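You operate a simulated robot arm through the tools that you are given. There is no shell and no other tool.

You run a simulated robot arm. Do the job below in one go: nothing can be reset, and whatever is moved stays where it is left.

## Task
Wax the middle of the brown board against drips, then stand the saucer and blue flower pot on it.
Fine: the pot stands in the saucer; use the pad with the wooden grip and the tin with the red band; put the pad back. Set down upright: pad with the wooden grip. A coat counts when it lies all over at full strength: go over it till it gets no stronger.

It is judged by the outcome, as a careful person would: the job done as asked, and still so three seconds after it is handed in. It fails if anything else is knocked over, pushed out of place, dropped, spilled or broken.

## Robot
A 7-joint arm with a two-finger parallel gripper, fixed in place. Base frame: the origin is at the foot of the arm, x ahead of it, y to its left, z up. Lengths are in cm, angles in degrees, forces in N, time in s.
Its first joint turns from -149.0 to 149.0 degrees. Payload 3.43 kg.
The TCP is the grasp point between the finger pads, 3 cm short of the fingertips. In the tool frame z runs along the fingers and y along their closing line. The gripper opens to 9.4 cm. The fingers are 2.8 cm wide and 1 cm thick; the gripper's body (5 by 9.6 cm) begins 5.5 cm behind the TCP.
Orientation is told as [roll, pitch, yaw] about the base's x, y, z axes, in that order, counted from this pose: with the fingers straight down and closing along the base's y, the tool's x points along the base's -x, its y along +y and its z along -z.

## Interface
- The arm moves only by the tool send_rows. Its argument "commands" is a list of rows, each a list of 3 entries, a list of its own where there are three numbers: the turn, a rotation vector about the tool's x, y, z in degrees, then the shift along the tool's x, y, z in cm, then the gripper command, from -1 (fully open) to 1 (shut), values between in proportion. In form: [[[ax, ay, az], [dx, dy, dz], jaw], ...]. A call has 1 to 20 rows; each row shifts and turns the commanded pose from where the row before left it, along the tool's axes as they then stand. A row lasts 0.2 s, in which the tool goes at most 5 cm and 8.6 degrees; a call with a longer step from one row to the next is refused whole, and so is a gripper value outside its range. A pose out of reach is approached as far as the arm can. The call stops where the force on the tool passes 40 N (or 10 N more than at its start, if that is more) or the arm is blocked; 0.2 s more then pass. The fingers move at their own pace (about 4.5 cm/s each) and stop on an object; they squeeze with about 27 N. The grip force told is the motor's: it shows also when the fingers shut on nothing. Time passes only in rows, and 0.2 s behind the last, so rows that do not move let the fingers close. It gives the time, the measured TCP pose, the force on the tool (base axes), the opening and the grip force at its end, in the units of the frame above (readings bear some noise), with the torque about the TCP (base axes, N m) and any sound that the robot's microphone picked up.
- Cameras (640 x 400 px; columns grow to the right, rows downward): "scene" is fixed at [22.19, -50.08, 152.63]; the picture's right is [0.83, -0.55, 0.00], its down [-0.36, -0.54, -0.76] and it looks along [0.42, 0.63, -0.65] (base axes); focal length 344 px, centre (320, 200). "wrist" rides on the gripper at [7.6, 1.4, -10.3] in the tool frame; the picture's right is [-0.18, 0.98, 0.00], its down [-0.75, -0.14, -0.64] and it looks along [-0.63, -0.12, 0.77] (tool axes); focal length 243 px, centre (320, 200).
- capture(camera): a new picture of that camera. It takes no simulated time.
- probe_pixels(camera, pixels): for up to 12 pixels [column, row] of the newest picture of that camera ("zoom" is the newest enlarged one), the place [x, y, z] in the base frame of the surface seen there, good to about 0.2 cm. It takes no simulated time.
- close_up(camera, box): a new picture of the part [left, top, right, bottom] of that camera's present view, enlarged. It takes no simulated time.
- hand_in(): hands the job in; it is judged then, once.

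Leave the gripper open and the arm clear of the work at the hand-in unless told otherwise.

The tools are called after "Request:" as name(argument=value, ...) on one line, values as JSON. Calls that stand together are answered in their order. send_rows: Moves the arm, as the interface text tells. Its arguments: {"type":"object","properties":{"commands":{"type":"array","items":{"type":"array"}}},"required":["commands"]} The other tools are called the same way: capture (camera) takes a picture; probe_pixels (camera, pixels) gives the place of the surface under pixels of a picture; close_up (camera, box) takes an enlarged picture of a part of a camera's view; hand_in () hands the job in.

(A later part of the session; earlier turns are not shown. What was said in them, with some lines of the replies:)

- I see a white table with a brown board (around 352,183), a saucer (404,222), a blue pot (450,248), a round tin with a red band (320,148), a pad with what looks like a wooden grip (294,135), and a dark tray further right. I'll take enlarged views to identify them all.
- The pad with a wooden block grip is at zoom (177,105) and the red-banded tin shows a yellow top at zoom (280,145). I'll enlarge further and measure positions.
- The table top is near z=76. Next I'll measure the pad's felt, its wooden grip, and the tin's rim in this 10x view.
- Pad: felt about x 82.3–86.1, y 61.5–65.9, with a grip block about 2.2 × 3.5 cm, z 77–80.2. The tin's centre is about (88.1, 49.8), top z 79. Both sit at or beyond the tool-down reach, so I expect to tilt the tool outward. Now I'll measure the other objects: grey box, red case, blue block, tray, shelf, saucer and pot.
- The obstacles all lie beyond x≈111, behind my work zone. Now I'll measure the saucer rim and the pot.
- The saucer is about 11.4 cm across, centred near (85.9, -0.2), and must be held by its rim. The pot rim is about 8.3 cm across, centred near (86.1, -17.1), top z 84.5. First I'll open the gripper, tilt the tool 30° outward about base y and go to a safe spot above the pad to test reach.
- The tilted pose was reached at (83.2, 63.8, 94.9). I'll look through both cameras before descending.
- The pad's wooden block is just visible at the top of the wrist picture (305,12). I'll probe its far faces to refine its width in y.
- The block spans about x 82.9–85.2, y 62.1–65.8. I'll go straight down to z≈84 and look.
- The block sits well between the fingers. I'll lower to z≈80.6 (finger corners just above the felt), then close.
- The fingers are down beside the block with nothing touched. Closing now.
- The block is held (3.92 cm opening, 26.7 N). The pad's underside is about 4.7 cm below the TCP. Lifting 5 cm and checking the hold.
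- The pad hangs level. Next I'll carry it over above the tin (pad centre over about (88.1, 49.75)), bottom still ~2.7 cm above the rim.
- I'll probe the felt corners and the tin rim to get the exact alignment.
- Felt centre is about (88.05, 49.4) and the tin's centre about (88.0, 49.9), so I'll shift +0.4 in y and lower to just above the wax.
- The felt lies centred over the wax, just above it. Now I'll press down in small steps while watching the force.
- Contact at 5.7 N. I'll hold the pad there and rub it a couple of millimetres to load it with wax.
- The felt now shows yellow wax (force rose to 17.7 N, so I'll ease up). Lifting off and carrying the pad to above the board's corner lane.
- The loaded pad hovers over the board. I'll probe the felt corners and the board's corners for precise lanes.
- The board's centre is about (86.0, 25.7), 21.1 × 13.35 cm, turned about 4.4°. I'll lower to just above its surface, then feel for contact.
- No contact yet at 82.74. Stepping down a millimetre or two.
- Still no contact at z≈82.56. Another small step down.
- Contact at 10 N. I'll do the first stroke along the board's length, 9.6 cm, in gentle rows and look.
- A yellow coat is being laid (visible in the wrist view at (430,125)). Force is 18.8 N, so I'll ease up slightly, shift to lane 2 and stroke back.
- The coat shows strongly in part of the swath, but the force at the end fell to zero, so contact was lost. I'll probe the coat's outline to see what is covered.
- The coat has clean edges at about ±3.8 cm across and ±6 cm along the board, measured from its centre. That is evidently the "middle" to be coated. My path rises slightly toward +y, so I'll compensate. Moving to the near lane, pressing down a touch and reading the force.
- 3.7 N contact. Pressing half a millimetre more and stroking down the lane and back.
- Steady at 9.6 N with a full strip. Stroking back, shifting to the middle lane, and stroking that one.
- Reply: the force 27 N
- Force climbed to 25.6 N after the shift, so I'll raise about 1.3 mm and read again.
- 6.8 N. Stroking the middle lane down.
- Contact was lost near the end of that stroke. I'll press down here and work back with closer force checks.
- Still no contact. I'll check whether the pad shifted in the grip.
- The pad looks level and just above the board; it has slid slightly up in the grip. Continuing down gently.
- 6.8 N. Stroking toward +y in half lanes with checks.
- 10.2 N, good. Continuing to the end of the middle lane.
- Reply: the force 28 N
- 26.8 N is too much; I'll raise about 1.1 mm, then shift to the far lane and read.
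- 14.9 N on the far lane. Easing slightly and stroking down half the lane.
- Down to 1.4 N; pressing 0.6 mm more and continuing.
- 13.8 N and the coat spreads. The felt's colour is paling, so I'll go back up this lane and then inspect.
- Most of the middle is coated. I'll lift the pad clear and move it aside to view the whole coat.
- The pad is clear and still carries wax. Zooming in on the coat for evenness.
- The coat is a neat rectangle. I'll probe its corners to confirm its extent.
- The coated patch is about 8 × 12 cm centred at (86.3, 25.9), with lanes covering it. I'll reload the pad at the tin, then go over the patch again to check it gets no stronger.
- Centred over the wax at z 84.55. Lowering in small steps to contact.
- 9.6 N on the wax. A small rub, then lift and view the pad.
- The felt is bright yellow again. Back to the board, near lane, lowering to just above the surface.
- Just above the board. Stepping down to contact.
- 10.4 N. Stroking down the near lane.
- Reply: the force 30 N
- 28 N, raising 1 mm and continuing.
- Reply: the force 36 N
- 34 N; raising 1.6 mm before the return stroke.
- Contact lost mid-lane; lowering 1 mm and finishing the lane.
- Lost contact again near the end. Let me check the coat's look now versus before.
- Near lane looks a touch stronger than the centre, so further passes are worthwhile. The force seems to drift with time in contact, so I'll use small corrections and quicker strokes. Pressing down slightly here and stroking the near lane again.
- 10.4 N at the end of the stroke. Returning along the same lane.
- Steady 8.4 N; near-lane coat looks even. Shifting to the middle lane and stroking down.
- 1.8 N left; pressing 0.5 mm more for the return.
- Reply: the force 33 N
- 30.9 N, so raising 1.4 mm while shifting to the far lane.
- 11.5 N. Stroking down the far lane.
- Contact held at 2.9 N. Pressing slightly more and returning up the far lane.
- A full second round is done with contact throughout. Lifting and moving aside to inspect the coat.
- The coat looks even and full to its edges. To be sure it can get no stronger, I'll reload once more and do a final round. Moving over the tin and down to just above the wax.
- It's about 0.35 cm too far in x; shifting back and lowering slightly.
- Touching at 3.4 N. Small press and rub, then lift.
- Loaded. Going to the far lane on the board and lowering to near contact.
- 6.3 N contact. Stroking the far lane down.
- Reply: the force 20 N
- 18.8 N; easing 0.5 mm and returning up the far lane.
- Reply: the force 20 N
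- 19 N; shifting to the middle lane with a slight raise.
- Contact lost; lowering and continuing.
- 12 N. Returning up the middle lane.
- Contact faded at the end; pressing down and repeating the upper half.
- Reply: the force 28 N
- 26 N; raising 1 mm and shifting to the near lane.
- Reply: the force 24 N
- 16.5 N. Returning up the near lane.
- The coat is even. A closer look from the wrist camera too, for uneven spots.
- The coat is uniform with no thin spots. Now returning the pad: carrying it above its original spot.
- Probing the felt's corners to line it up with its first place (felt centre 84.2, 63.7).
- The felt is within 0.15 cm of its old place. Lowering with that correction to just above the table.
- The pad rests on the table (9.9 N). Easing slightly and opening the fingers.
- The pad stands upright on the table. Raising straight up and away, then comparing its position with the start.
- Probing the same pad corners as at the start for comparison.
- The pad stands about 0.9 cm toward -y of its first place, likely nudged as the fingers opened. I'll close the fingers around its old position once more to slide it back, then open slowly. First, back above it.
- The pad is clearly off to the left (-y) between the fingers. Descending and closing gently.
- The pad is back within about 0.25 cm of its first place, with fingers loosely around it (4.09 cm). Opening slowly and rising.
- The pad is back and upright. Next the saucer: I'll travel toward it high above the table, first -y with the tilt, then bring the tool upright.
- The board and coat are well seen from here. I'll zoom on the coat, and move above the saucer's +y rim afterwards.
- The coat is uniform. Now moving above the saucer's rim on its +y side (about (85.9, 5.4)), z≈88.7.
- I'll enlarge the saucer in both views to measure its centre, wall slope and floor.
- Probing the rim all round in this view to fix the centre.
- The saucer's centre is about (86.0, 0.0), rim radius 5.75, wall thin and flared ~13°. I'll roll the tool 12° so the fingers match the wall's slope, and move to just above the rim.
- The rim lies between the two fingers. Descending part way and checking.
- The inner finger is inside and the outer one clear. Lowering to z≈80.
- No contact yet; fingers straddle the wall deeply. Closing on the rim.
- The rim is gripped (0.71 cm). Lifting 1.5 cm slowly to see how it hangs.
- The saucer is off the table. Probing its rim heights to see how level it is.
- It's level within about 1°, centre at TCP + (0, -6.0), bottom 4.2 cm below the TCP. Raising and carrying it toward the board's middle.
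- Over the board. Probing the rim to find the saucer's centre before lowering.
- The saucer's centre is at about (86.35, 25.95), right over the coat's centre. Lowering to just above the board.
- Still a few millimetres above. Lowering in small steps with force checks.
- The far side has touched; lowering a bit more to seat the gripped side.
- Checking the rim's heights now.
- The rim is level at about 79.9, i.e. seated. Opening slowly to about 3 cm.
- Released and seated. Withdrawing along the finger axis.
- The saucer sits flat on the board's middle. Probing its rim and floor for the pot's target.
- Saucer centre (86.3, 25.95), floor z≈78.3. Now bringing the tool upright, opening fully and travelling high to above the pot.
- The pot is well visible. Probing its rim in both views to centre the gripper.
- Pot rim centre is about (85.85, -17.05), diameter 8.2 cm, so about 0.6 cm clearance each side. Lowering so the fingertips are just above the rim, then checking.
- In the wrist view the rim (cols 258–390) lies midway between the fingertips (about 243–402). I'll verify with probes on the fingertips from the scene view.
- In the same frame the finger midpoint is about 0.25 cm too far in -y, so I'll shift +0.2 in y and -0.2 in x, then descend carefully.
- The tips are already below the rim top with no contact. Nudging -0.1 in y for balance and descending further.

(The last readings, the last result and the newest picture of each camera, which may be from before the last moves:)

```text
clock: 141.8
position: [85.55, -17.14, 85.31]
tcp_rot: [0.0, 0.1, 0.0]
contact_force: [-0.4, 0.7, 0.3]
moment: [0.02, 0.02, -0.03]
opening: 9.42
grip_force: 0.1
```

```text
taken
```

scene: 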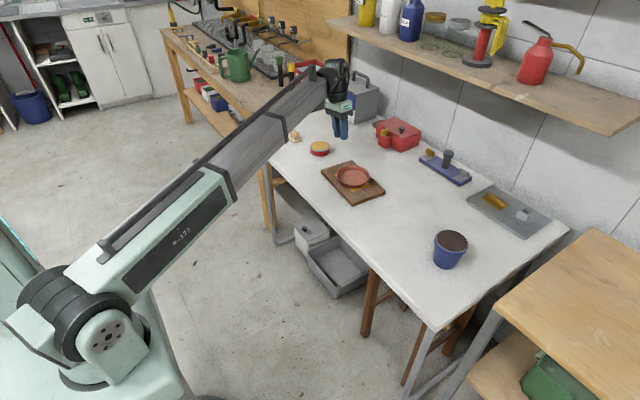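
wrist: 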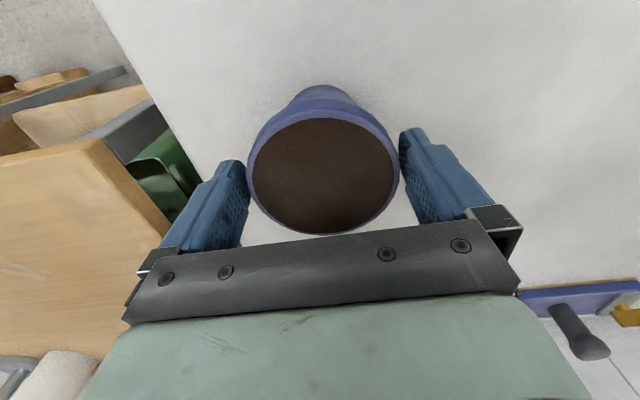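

No contact and the rim is centred between the fingers. Descending the last 1.6 cm.

Request:
send_rows(commands=[[[0, 0, 0], [-0.1, 0, 0.6], -1], [[0, 0, 0], [0, 0, 0.6], -1], [[0, 0, 0], [0, 0, 0.4], -1], [[0, 0, 0], [0, 0, 0], -1]])

Request:
close_up(camera="scene", box=[410, 205, 490, 275])

Request:
capture(camera="wrist")

```text
clock: 142.8
position: [85.76, -17.0, 83.66]
tcp_rot: [0.0, 0.0, 0.0]
contact_force: [0.2, 0.0, -0.5]
moment: [0.0, 0.01, 0.0]
opening: 9.41
grip_force: 0.1
```

```text
5.71 times, centred on (450, 240) of scene
```

zoom: 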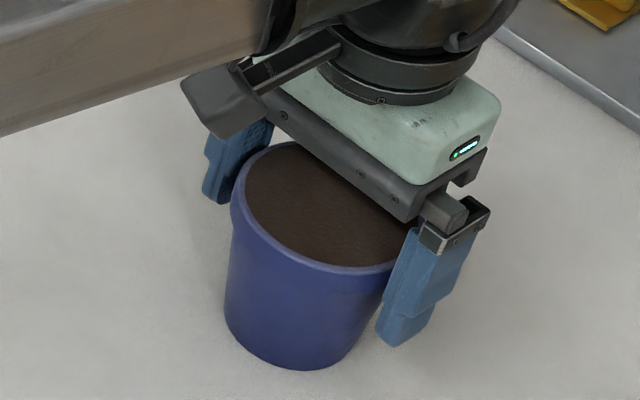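

```text
taken
```

wrist: 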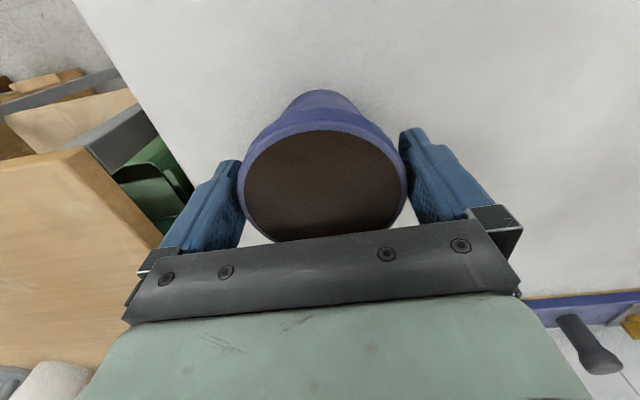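

Fingers are around the rim band. Closing gently.

Request:
send_rows(commands=[[[0, 0, 0], [0, 0, 0], -0.9], [[0, 0, 0], [0, 0, 0], -0.82], [[0, 0, 0], [0, 0, 0], -0.76], [[0, 0, 0], [0, 0, 0], -0.7], [[0, 0, 0], [0, 0, 0], 0.0], [[0, 0, 0], [0, 0, 0], 1], [[0, 0, 0], [0, 0, 0], 1], [[0, 0, 0], [0, 0, 0], 1]])

Request:
close_up(camera="scene", box=[410, 205, 490, 275])

```text
clock: 144.6
position: [85.77, -17.03, 83.71]
tcp_rot: [0.1, 0.0, 0.0]
contact_force: [0.4, 1.1, 0.6]
moment: [0.07, -0.01, -0.02]
opening: 8.62
grip_force: 27.1
```

```text
5.71 times, centred on (450, 240) of scene
```

zoom: 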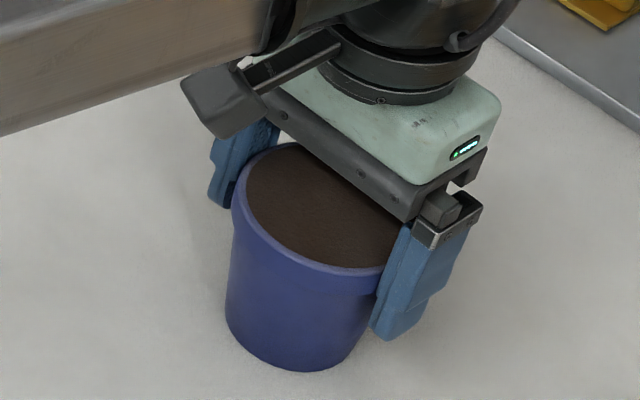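

The pot is gripped at 8.62 cm. Lifting 2 cm slowly and checking.

Request:
send_rows(commands=[[[0, 0, 0], [0, 0, -0.4], 1], [[0, 0, 0], [0, 0, -0.8], 1], [[0, 0, 0], [0, 0, -0.8], 1], [[0, 0, 0], [0, 0, 0], 1]])

Request:
close_up(camera="scene", box=[410, 205, 490, 275])

Request:
capture(camera="wrist")

```text
clock: 145.6
position: [85.7, -17.07, 85.69]
tcp_rot: [0.0, 0.0, 0.0]
contact_force: [-0.2, 0.8, -2.3]
moment: [0.01, 0.0, 0.03]
opening: 8.67
grip_force: 27.0
```

```text
5.71 times, centred on (450, 240) of scene
```

zoom: 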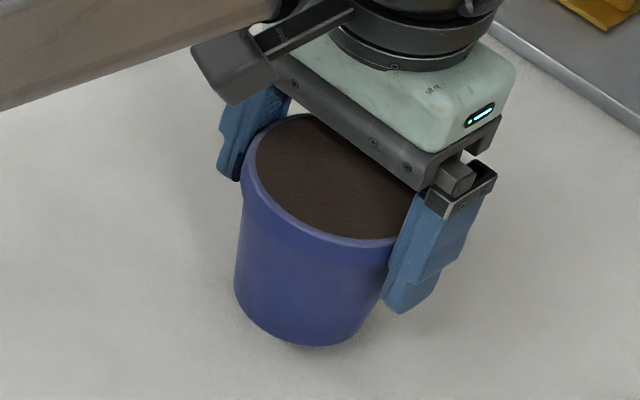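

```text
taken
```

wrist: 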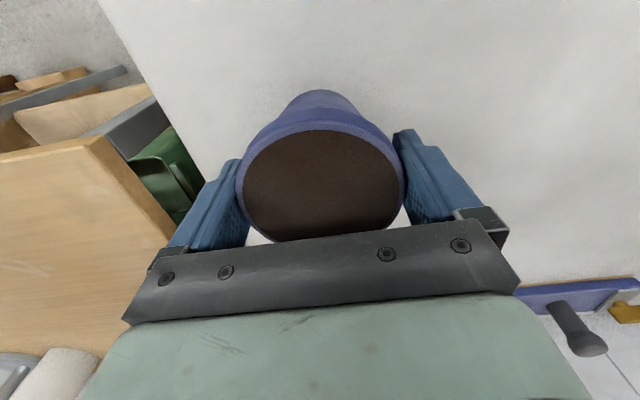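

The pot hangs upright (about 2.3 N). Raising it and carrying it to above the saucer.

Request:
send_rows(commands=[[[0, 0, 0], [0, 0, -1], 1], [[0, 0, 0], [0, 0, -2], 1], [[0, 0, 0], [0, 0, -2], 1], [[0, 0, 0], [0, 0.5, -1.5], 1], [[0, 0, 0], [-0.1, 1.5, 0], 1], [[0, 0, 0], [-0.1, 2.5, 0], 1], [[0, 0, 0], [-0.1, 3, 0], 1], [[0, 0, 0], [-0.1, 3, 0], 1], [[0, 0, 0], [0, 3, 0], 1], [[0, 0, 0], [0, 3, 0], 1], [[0, 0, 0], [0, 3, 0], 1], [[0, 0, 0], [0, 3, 0], 1], [[0, 0, 0], [0, 3, 0], 1], [[0, 0, 0], [0, 3, 0], 1], [[0, 0, 0], [0, 3, 0], 1], [[0, 0, 0], [0, 3, 0], 1], [[0, 0, 0], [0, 3, 0], 1], [[0, 0, 0], [0, 2.5, 0], 1], [[0, 0, 0], [0, 1.5, 0], 1], [[0, 0, 0], [0, 0, 0], 1]])

Request:
close_up(camera="scene", box=[310, 125, 406, 195])

Request:
capture(camera="wrist")

```text
clock: 149.8
position: [86.16, 24.47, 92.19]
tcp_rot: [0.0, 0.0, 0.0]
contact_force: [-1.0, 0.3, -2.3]
moment: [-0.02, 0.02, -0.03]
opening: 8.63
grip_force: 26.6
```

```text
5.71 times, centred on (358, 160) of scene
```

zoom: 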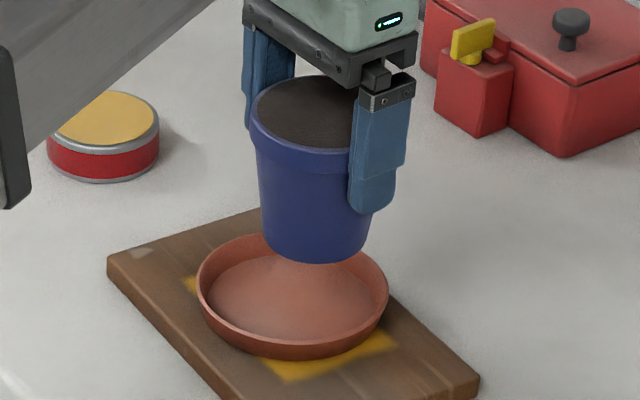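

```text
taken
```

wrist: 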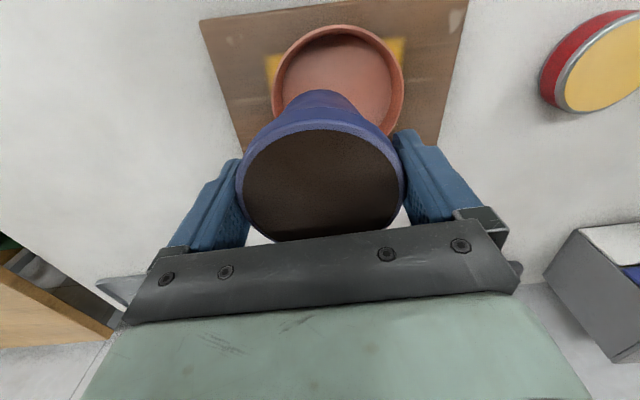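

Pot above the saucer; needs +1.6 cm in y. Shifting and lowering 3 cm, then checking.

Request:
send_rows(commands=[[[0, 0, 0], [0, 0.8, 0], 1], [[0, 0, 0], [0, 0.8, 0.5], 1], [[0, 0, 0], [0, 0, 1.2], 1], [[0, 0, 0], [0, 0, 1.2], 1], [[0, 0, 0], [0, 0, 0], 1]])

Request:
close_up(camera="scene", box=[310, 135, 406, 205])

Request:
capture(camera="wrist")

```text
clock: 151.0
position: [86.23, 25.84, 89.37]
tcp_rot: [0.0, 0.1, 0.0]
contact_force: [0.5, 0.9, -1.6]
moment: [-0.01, -0.03, -0.01]
opening: 8.63
grip_force: 27.6
```

```text
5.71 times, centred on (358, 170) of scene
```

zoom: 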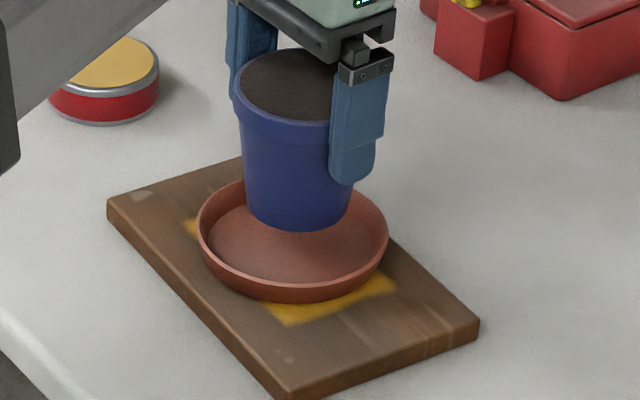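

```text
taken
```

wrist: 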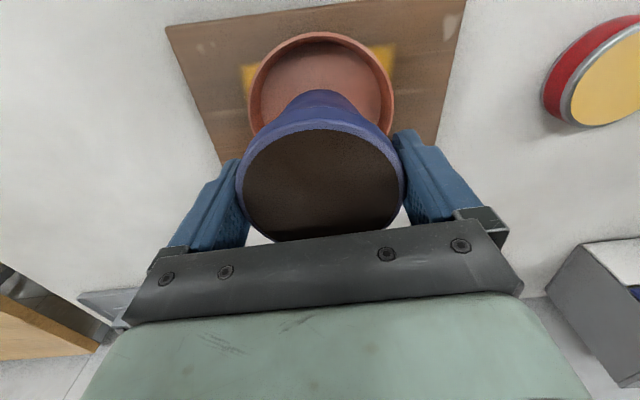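

Probing the pot's base and the saucer to check they line up.

Request:
probe_pixels(camera="zoom", pixels=[[247, 208], [349, 210], [300, 227], [270, 222], [330, 223], [199, 240], [387, 240], [300, 295], [235, 92], [285, 118], [325, 115]])

```text
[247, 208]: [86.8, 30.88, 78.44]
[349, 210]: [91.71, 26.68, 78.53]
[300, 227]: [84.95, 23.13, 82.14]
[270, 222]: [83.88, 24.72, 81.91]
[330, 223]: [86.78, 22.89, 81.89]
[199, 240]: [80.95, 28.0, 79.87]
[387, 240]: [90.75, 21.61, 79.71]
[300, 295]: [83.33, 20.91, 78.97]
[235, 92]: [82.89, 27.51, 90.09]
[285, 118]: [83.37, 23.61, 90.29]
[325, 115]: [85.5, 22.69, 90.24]
```

The pot's base centre is about (86.3, 25.9), right over the saucer's centre. Lowering to just above the saucer floor.

Request:
send_rows(commands=[[[0, 0, 0], [0, 0, 0.8], 1], [[0, 0, 0], [0, 0, 0.8], 1], [[0, 0, 0], [0, 0, 0.8], 1], [[0, 0, 0], [0, 0, 0.5], 1], [[0, 0, 0], [0, 0, 0], 1]])

Request:
close_up(camera="scene", box=[310, 145, 406, 205])

```text
clock: 152.2
position: [86.18, 26.0, 86.21]
tcp_rot: [0.0, 0.0, 0.1]
contact_force: [0.3, -0.1, -2.5]
moment: [0.0, 0.02, -0.02]
opening: 8.62
grip_force: 27.2
```

```text
6.67 times, centred on (358, 175) of scene
```

zoom: 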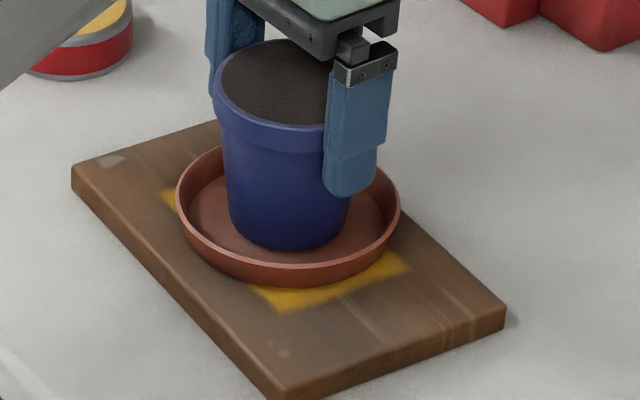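

Nearly down. Small steps until the weight comes off.

Request:
send_rows(commands=[[[0, 0, 0], [0, 0, 0.1], 1], [[0, 0, 0], [0, 0, 0.08], 1], [[0, 0, 0], [0, 0, 0], 1]])

```text
clock: 153.0
position: [86.19, 26.1, 86.28]
tcp_rot: [0.0, 0.1, 0.0]
contact_force: [0.1, 0.1, -2.4]
moment: [0.02, -0.01, 0.0]
opening: 8.61
grip_force: 27.3
```

Request:
send_rows(commands=[[[0, 0, 0], [0, 0, 0.08], 1], [[0, 0, 0], [0, 0, 0], 1]])

```text
clock: 153.6
position: [86.17, 26.05, 86.17]
tcp_rot: [0.0, -0.1, -0.1]
contact_force: [0.0, -0.1, -2.5]
moment: [0.01, -0.02, -0.02]
opening: 8.66
grip_force: 27.0
```

Request:
send_rows(commands=[[[0, 0, 0], [0, 0, 0.08], 1], [[0, 0, 0], [0, 0, 0], 1]])

```text
clock: 154.2
position: [86.11, 26.08, 86.14]
tcp_rot: [0.0, 0.0, 0.0]
contact_force: [-0.8, -0.2, -2.1]
moment: [0.0, 0.0, -0.02]
opening: 8.66
grip_force: 27.1
```

Request:
send_rows(commands=[[[0, 0, 0], [0, 0, 0.08], 1], [[0, 0, 0], [0, 0, 0], 1]])

```text
clock: 154.8
position: [86.24, 26.0, 85.98]
tcp_rot: [0.0, 0.0, 0.0]
contact_force: [0.7, 0.7, 4.6]
moment: [0.05, -0.03, -0.01]
opening: 8.63
grip_force: 27.1
```

The pot rests on the saucer (4.6 N up). Opening the fingers gradually.

Request:
send_rows(commands=[[[0, 0, 0], [0, 0, -0.02], -0.84], [[0, 0, 0], [0, 0, 0], -0.86], [[0, 0, 0], [0, 0, 0], -0.88], [[0, 0, 0], [0, 0, 0], -0.91], [[0, 0, 0], [0, 0, 0], -0.95], [[0, 0, 0], [0, 0, 0], -1], [[0, 0, 0], [0, 0, 0], -1]])

Request:
close_up(camera="scene", box=[310, 145, 406, 205])

Request:
capture(camera="wrist")

```text
clock: 156.4
position: [86.11, 25.94, 85.98]
tcp_rot: [0.1, 0.0, 0.0]
contact_force: [0.0, 0.3, -0.3]
moment: [-0.02, 0.0, 0.0]
opening: 9.4
grip_force: 0.0
```

```text
6.67 times, centred on (358, 175) of scene
```

zoom: 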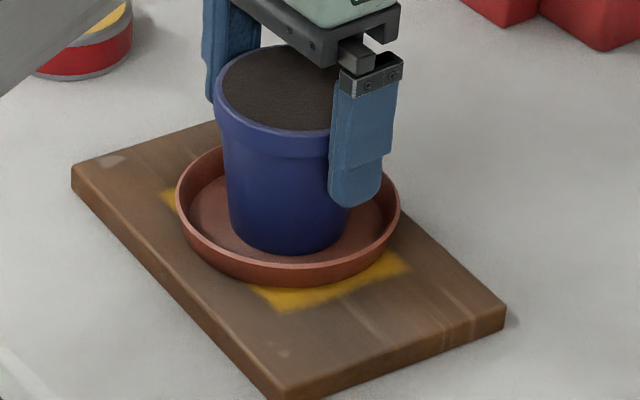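

```text
taken
```

wrist: 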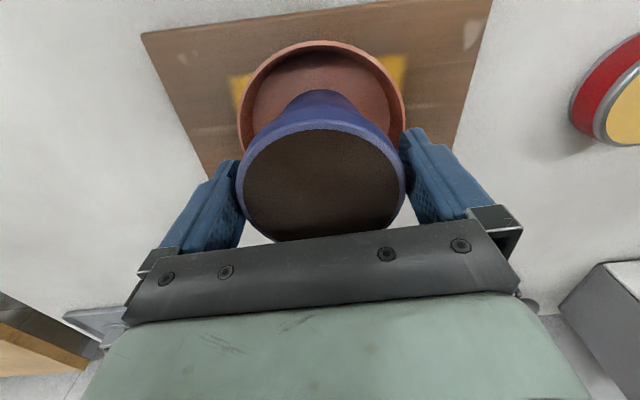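

Released, upright, centred in the saucer. Rising straight up slowly.

Request:
send_rows(commands=[[[0, 0, 0], [0, 0, -0.5], -1], [[0, 0, 0], [0, 0, -0.8], -1], [[0, 0, 0], [0, 0, -1.2], -1], [[0, 0, 0], [0, 0, -2], -1], [[0, 0, 0], [0, 0, -3], -1], [[0, 0, 0], [0, 0, -4], -1], [[0, 0, 0], [0, 0, -4], -1], [[0, 0, 0], [0, 0, 0], -1]])

Request:
close_up(camera="scene", box=[310, 145, 406, 205])

Request:
capture(camera="wrist")

```text
clock: 158.2
position: [86.17, 26.22, 101.45]
tcp_rot: [0.1, -0.1, 0.0]
contact_force: [-0.6, 0.2, 0.6]
moment: [0.04, 0.01, -0.01]
opening: 9.43
grip_force: 0.1
```

```text
6.67 times, centred on (358, 175) of scene
```

zoom: 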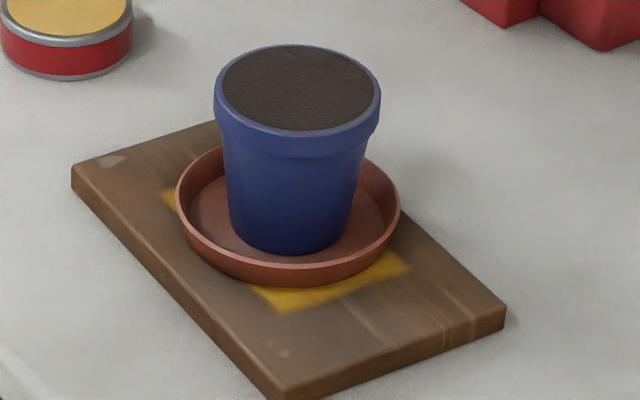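

```text
taken
```

wrist: 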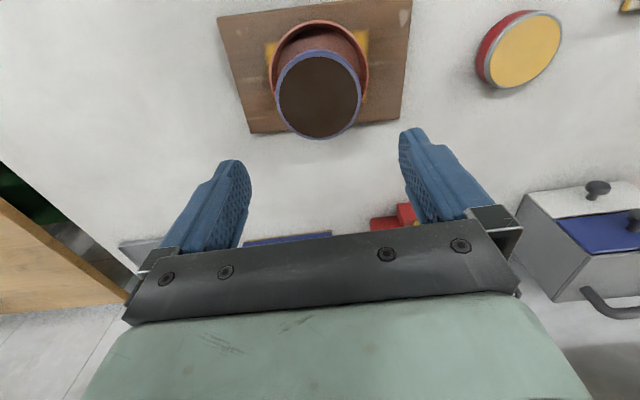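

The pot stands upright in the saucer on the waxed middle. Moving the arm back toward its starting spot, clear of the work.

Request:
send_rows(commands=[[[0, 0, 0], [0, 0, -3], -1], [[0, 0, 0], [0, 0, -3], -1], [[0, 0, 0], [3.2, 1.9, 0], -1], [[0, 0, 0], [3.2, 1.9, 0], -1], [[0, 0, 0], [3.2, 1.9, 0], -1], [[0, 0, 0], [3.2, 1.9, 0], -1], [[0, 0, 0], [3.2, 1.9, 0], -1], [[0, 0, 0], [3.2, 1.9, 0], -1], [[0, 0, 0], [3.2, 1.9, 0], -1], [[0, 0, 0], [3.2, 1.9, 0], -1], [[0, 0, 0], [3.2, 1.9, 0], -1], [[0, 0, 0], [0, 0, 0], -1], [[0, 0, 0], [0, 0, 0], -1]])

Request:
capture(camera="scene")

Request:
close_up(camera="scene", box=[270, 110, 400, 210])

```text
clock: 161.0
position: [57.54, 43.08, 107.52]
tcp_rot: [-0.1, 0.0, -0.1]
contact_force: [-0.7, 0.2, 0.7]
moment: [-0.02, 0.02, 0.02]
opening: 9.42
grip_force: 0.0
```

```text
taken
```

scene: 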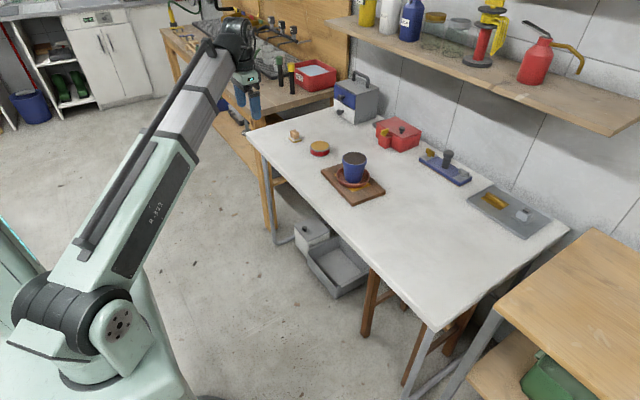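

```text
4.00 times, centred on (335, 160) of scene
```

zoom: 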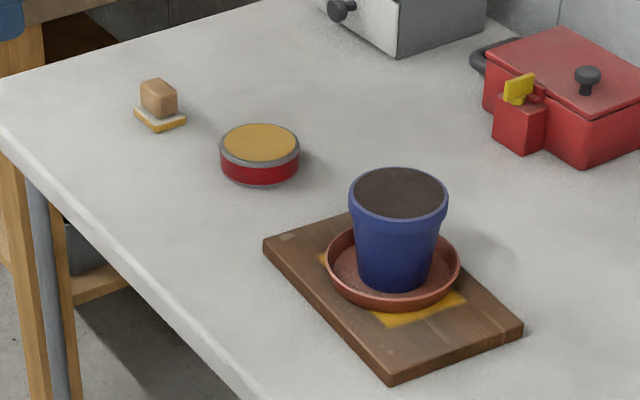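

The middle of the board is waxed. The pot stands upright in the saucer on the coat, the pad is upright in its old place, and the tin, board and everything else are undisturbed. The gripper is open and the arm is clear, so I'm handing in.

Request:
hand_in()

```text
The job is handed in.
```

The middle of the brown board is waxed, and the saucer and blue flower pot are standing on it. I've handed the job in but haven't had a verdict.

- **Wax:** I used the wooden-grip pad and the red-banded tin, and reloaded the pad twice. The coat covers about 8 × 12 cm in the middle of the board. After three rounds it looked even, and the last round made no clear difference.
- **Saucer and pot:** The saucer sits flat on the centre of the coat, and the pot stands upright in the middle of the saucer.
- **Pad:** It is upright, about 0.25 cm from where it started. When I first set it down it ended up nearly 1 cm off, so I closed the fingers around it and slid it back.
- **Everything else:** I saw nothing else knocked, moved or spilled. The gripper is open and the arm is back near its starting position.
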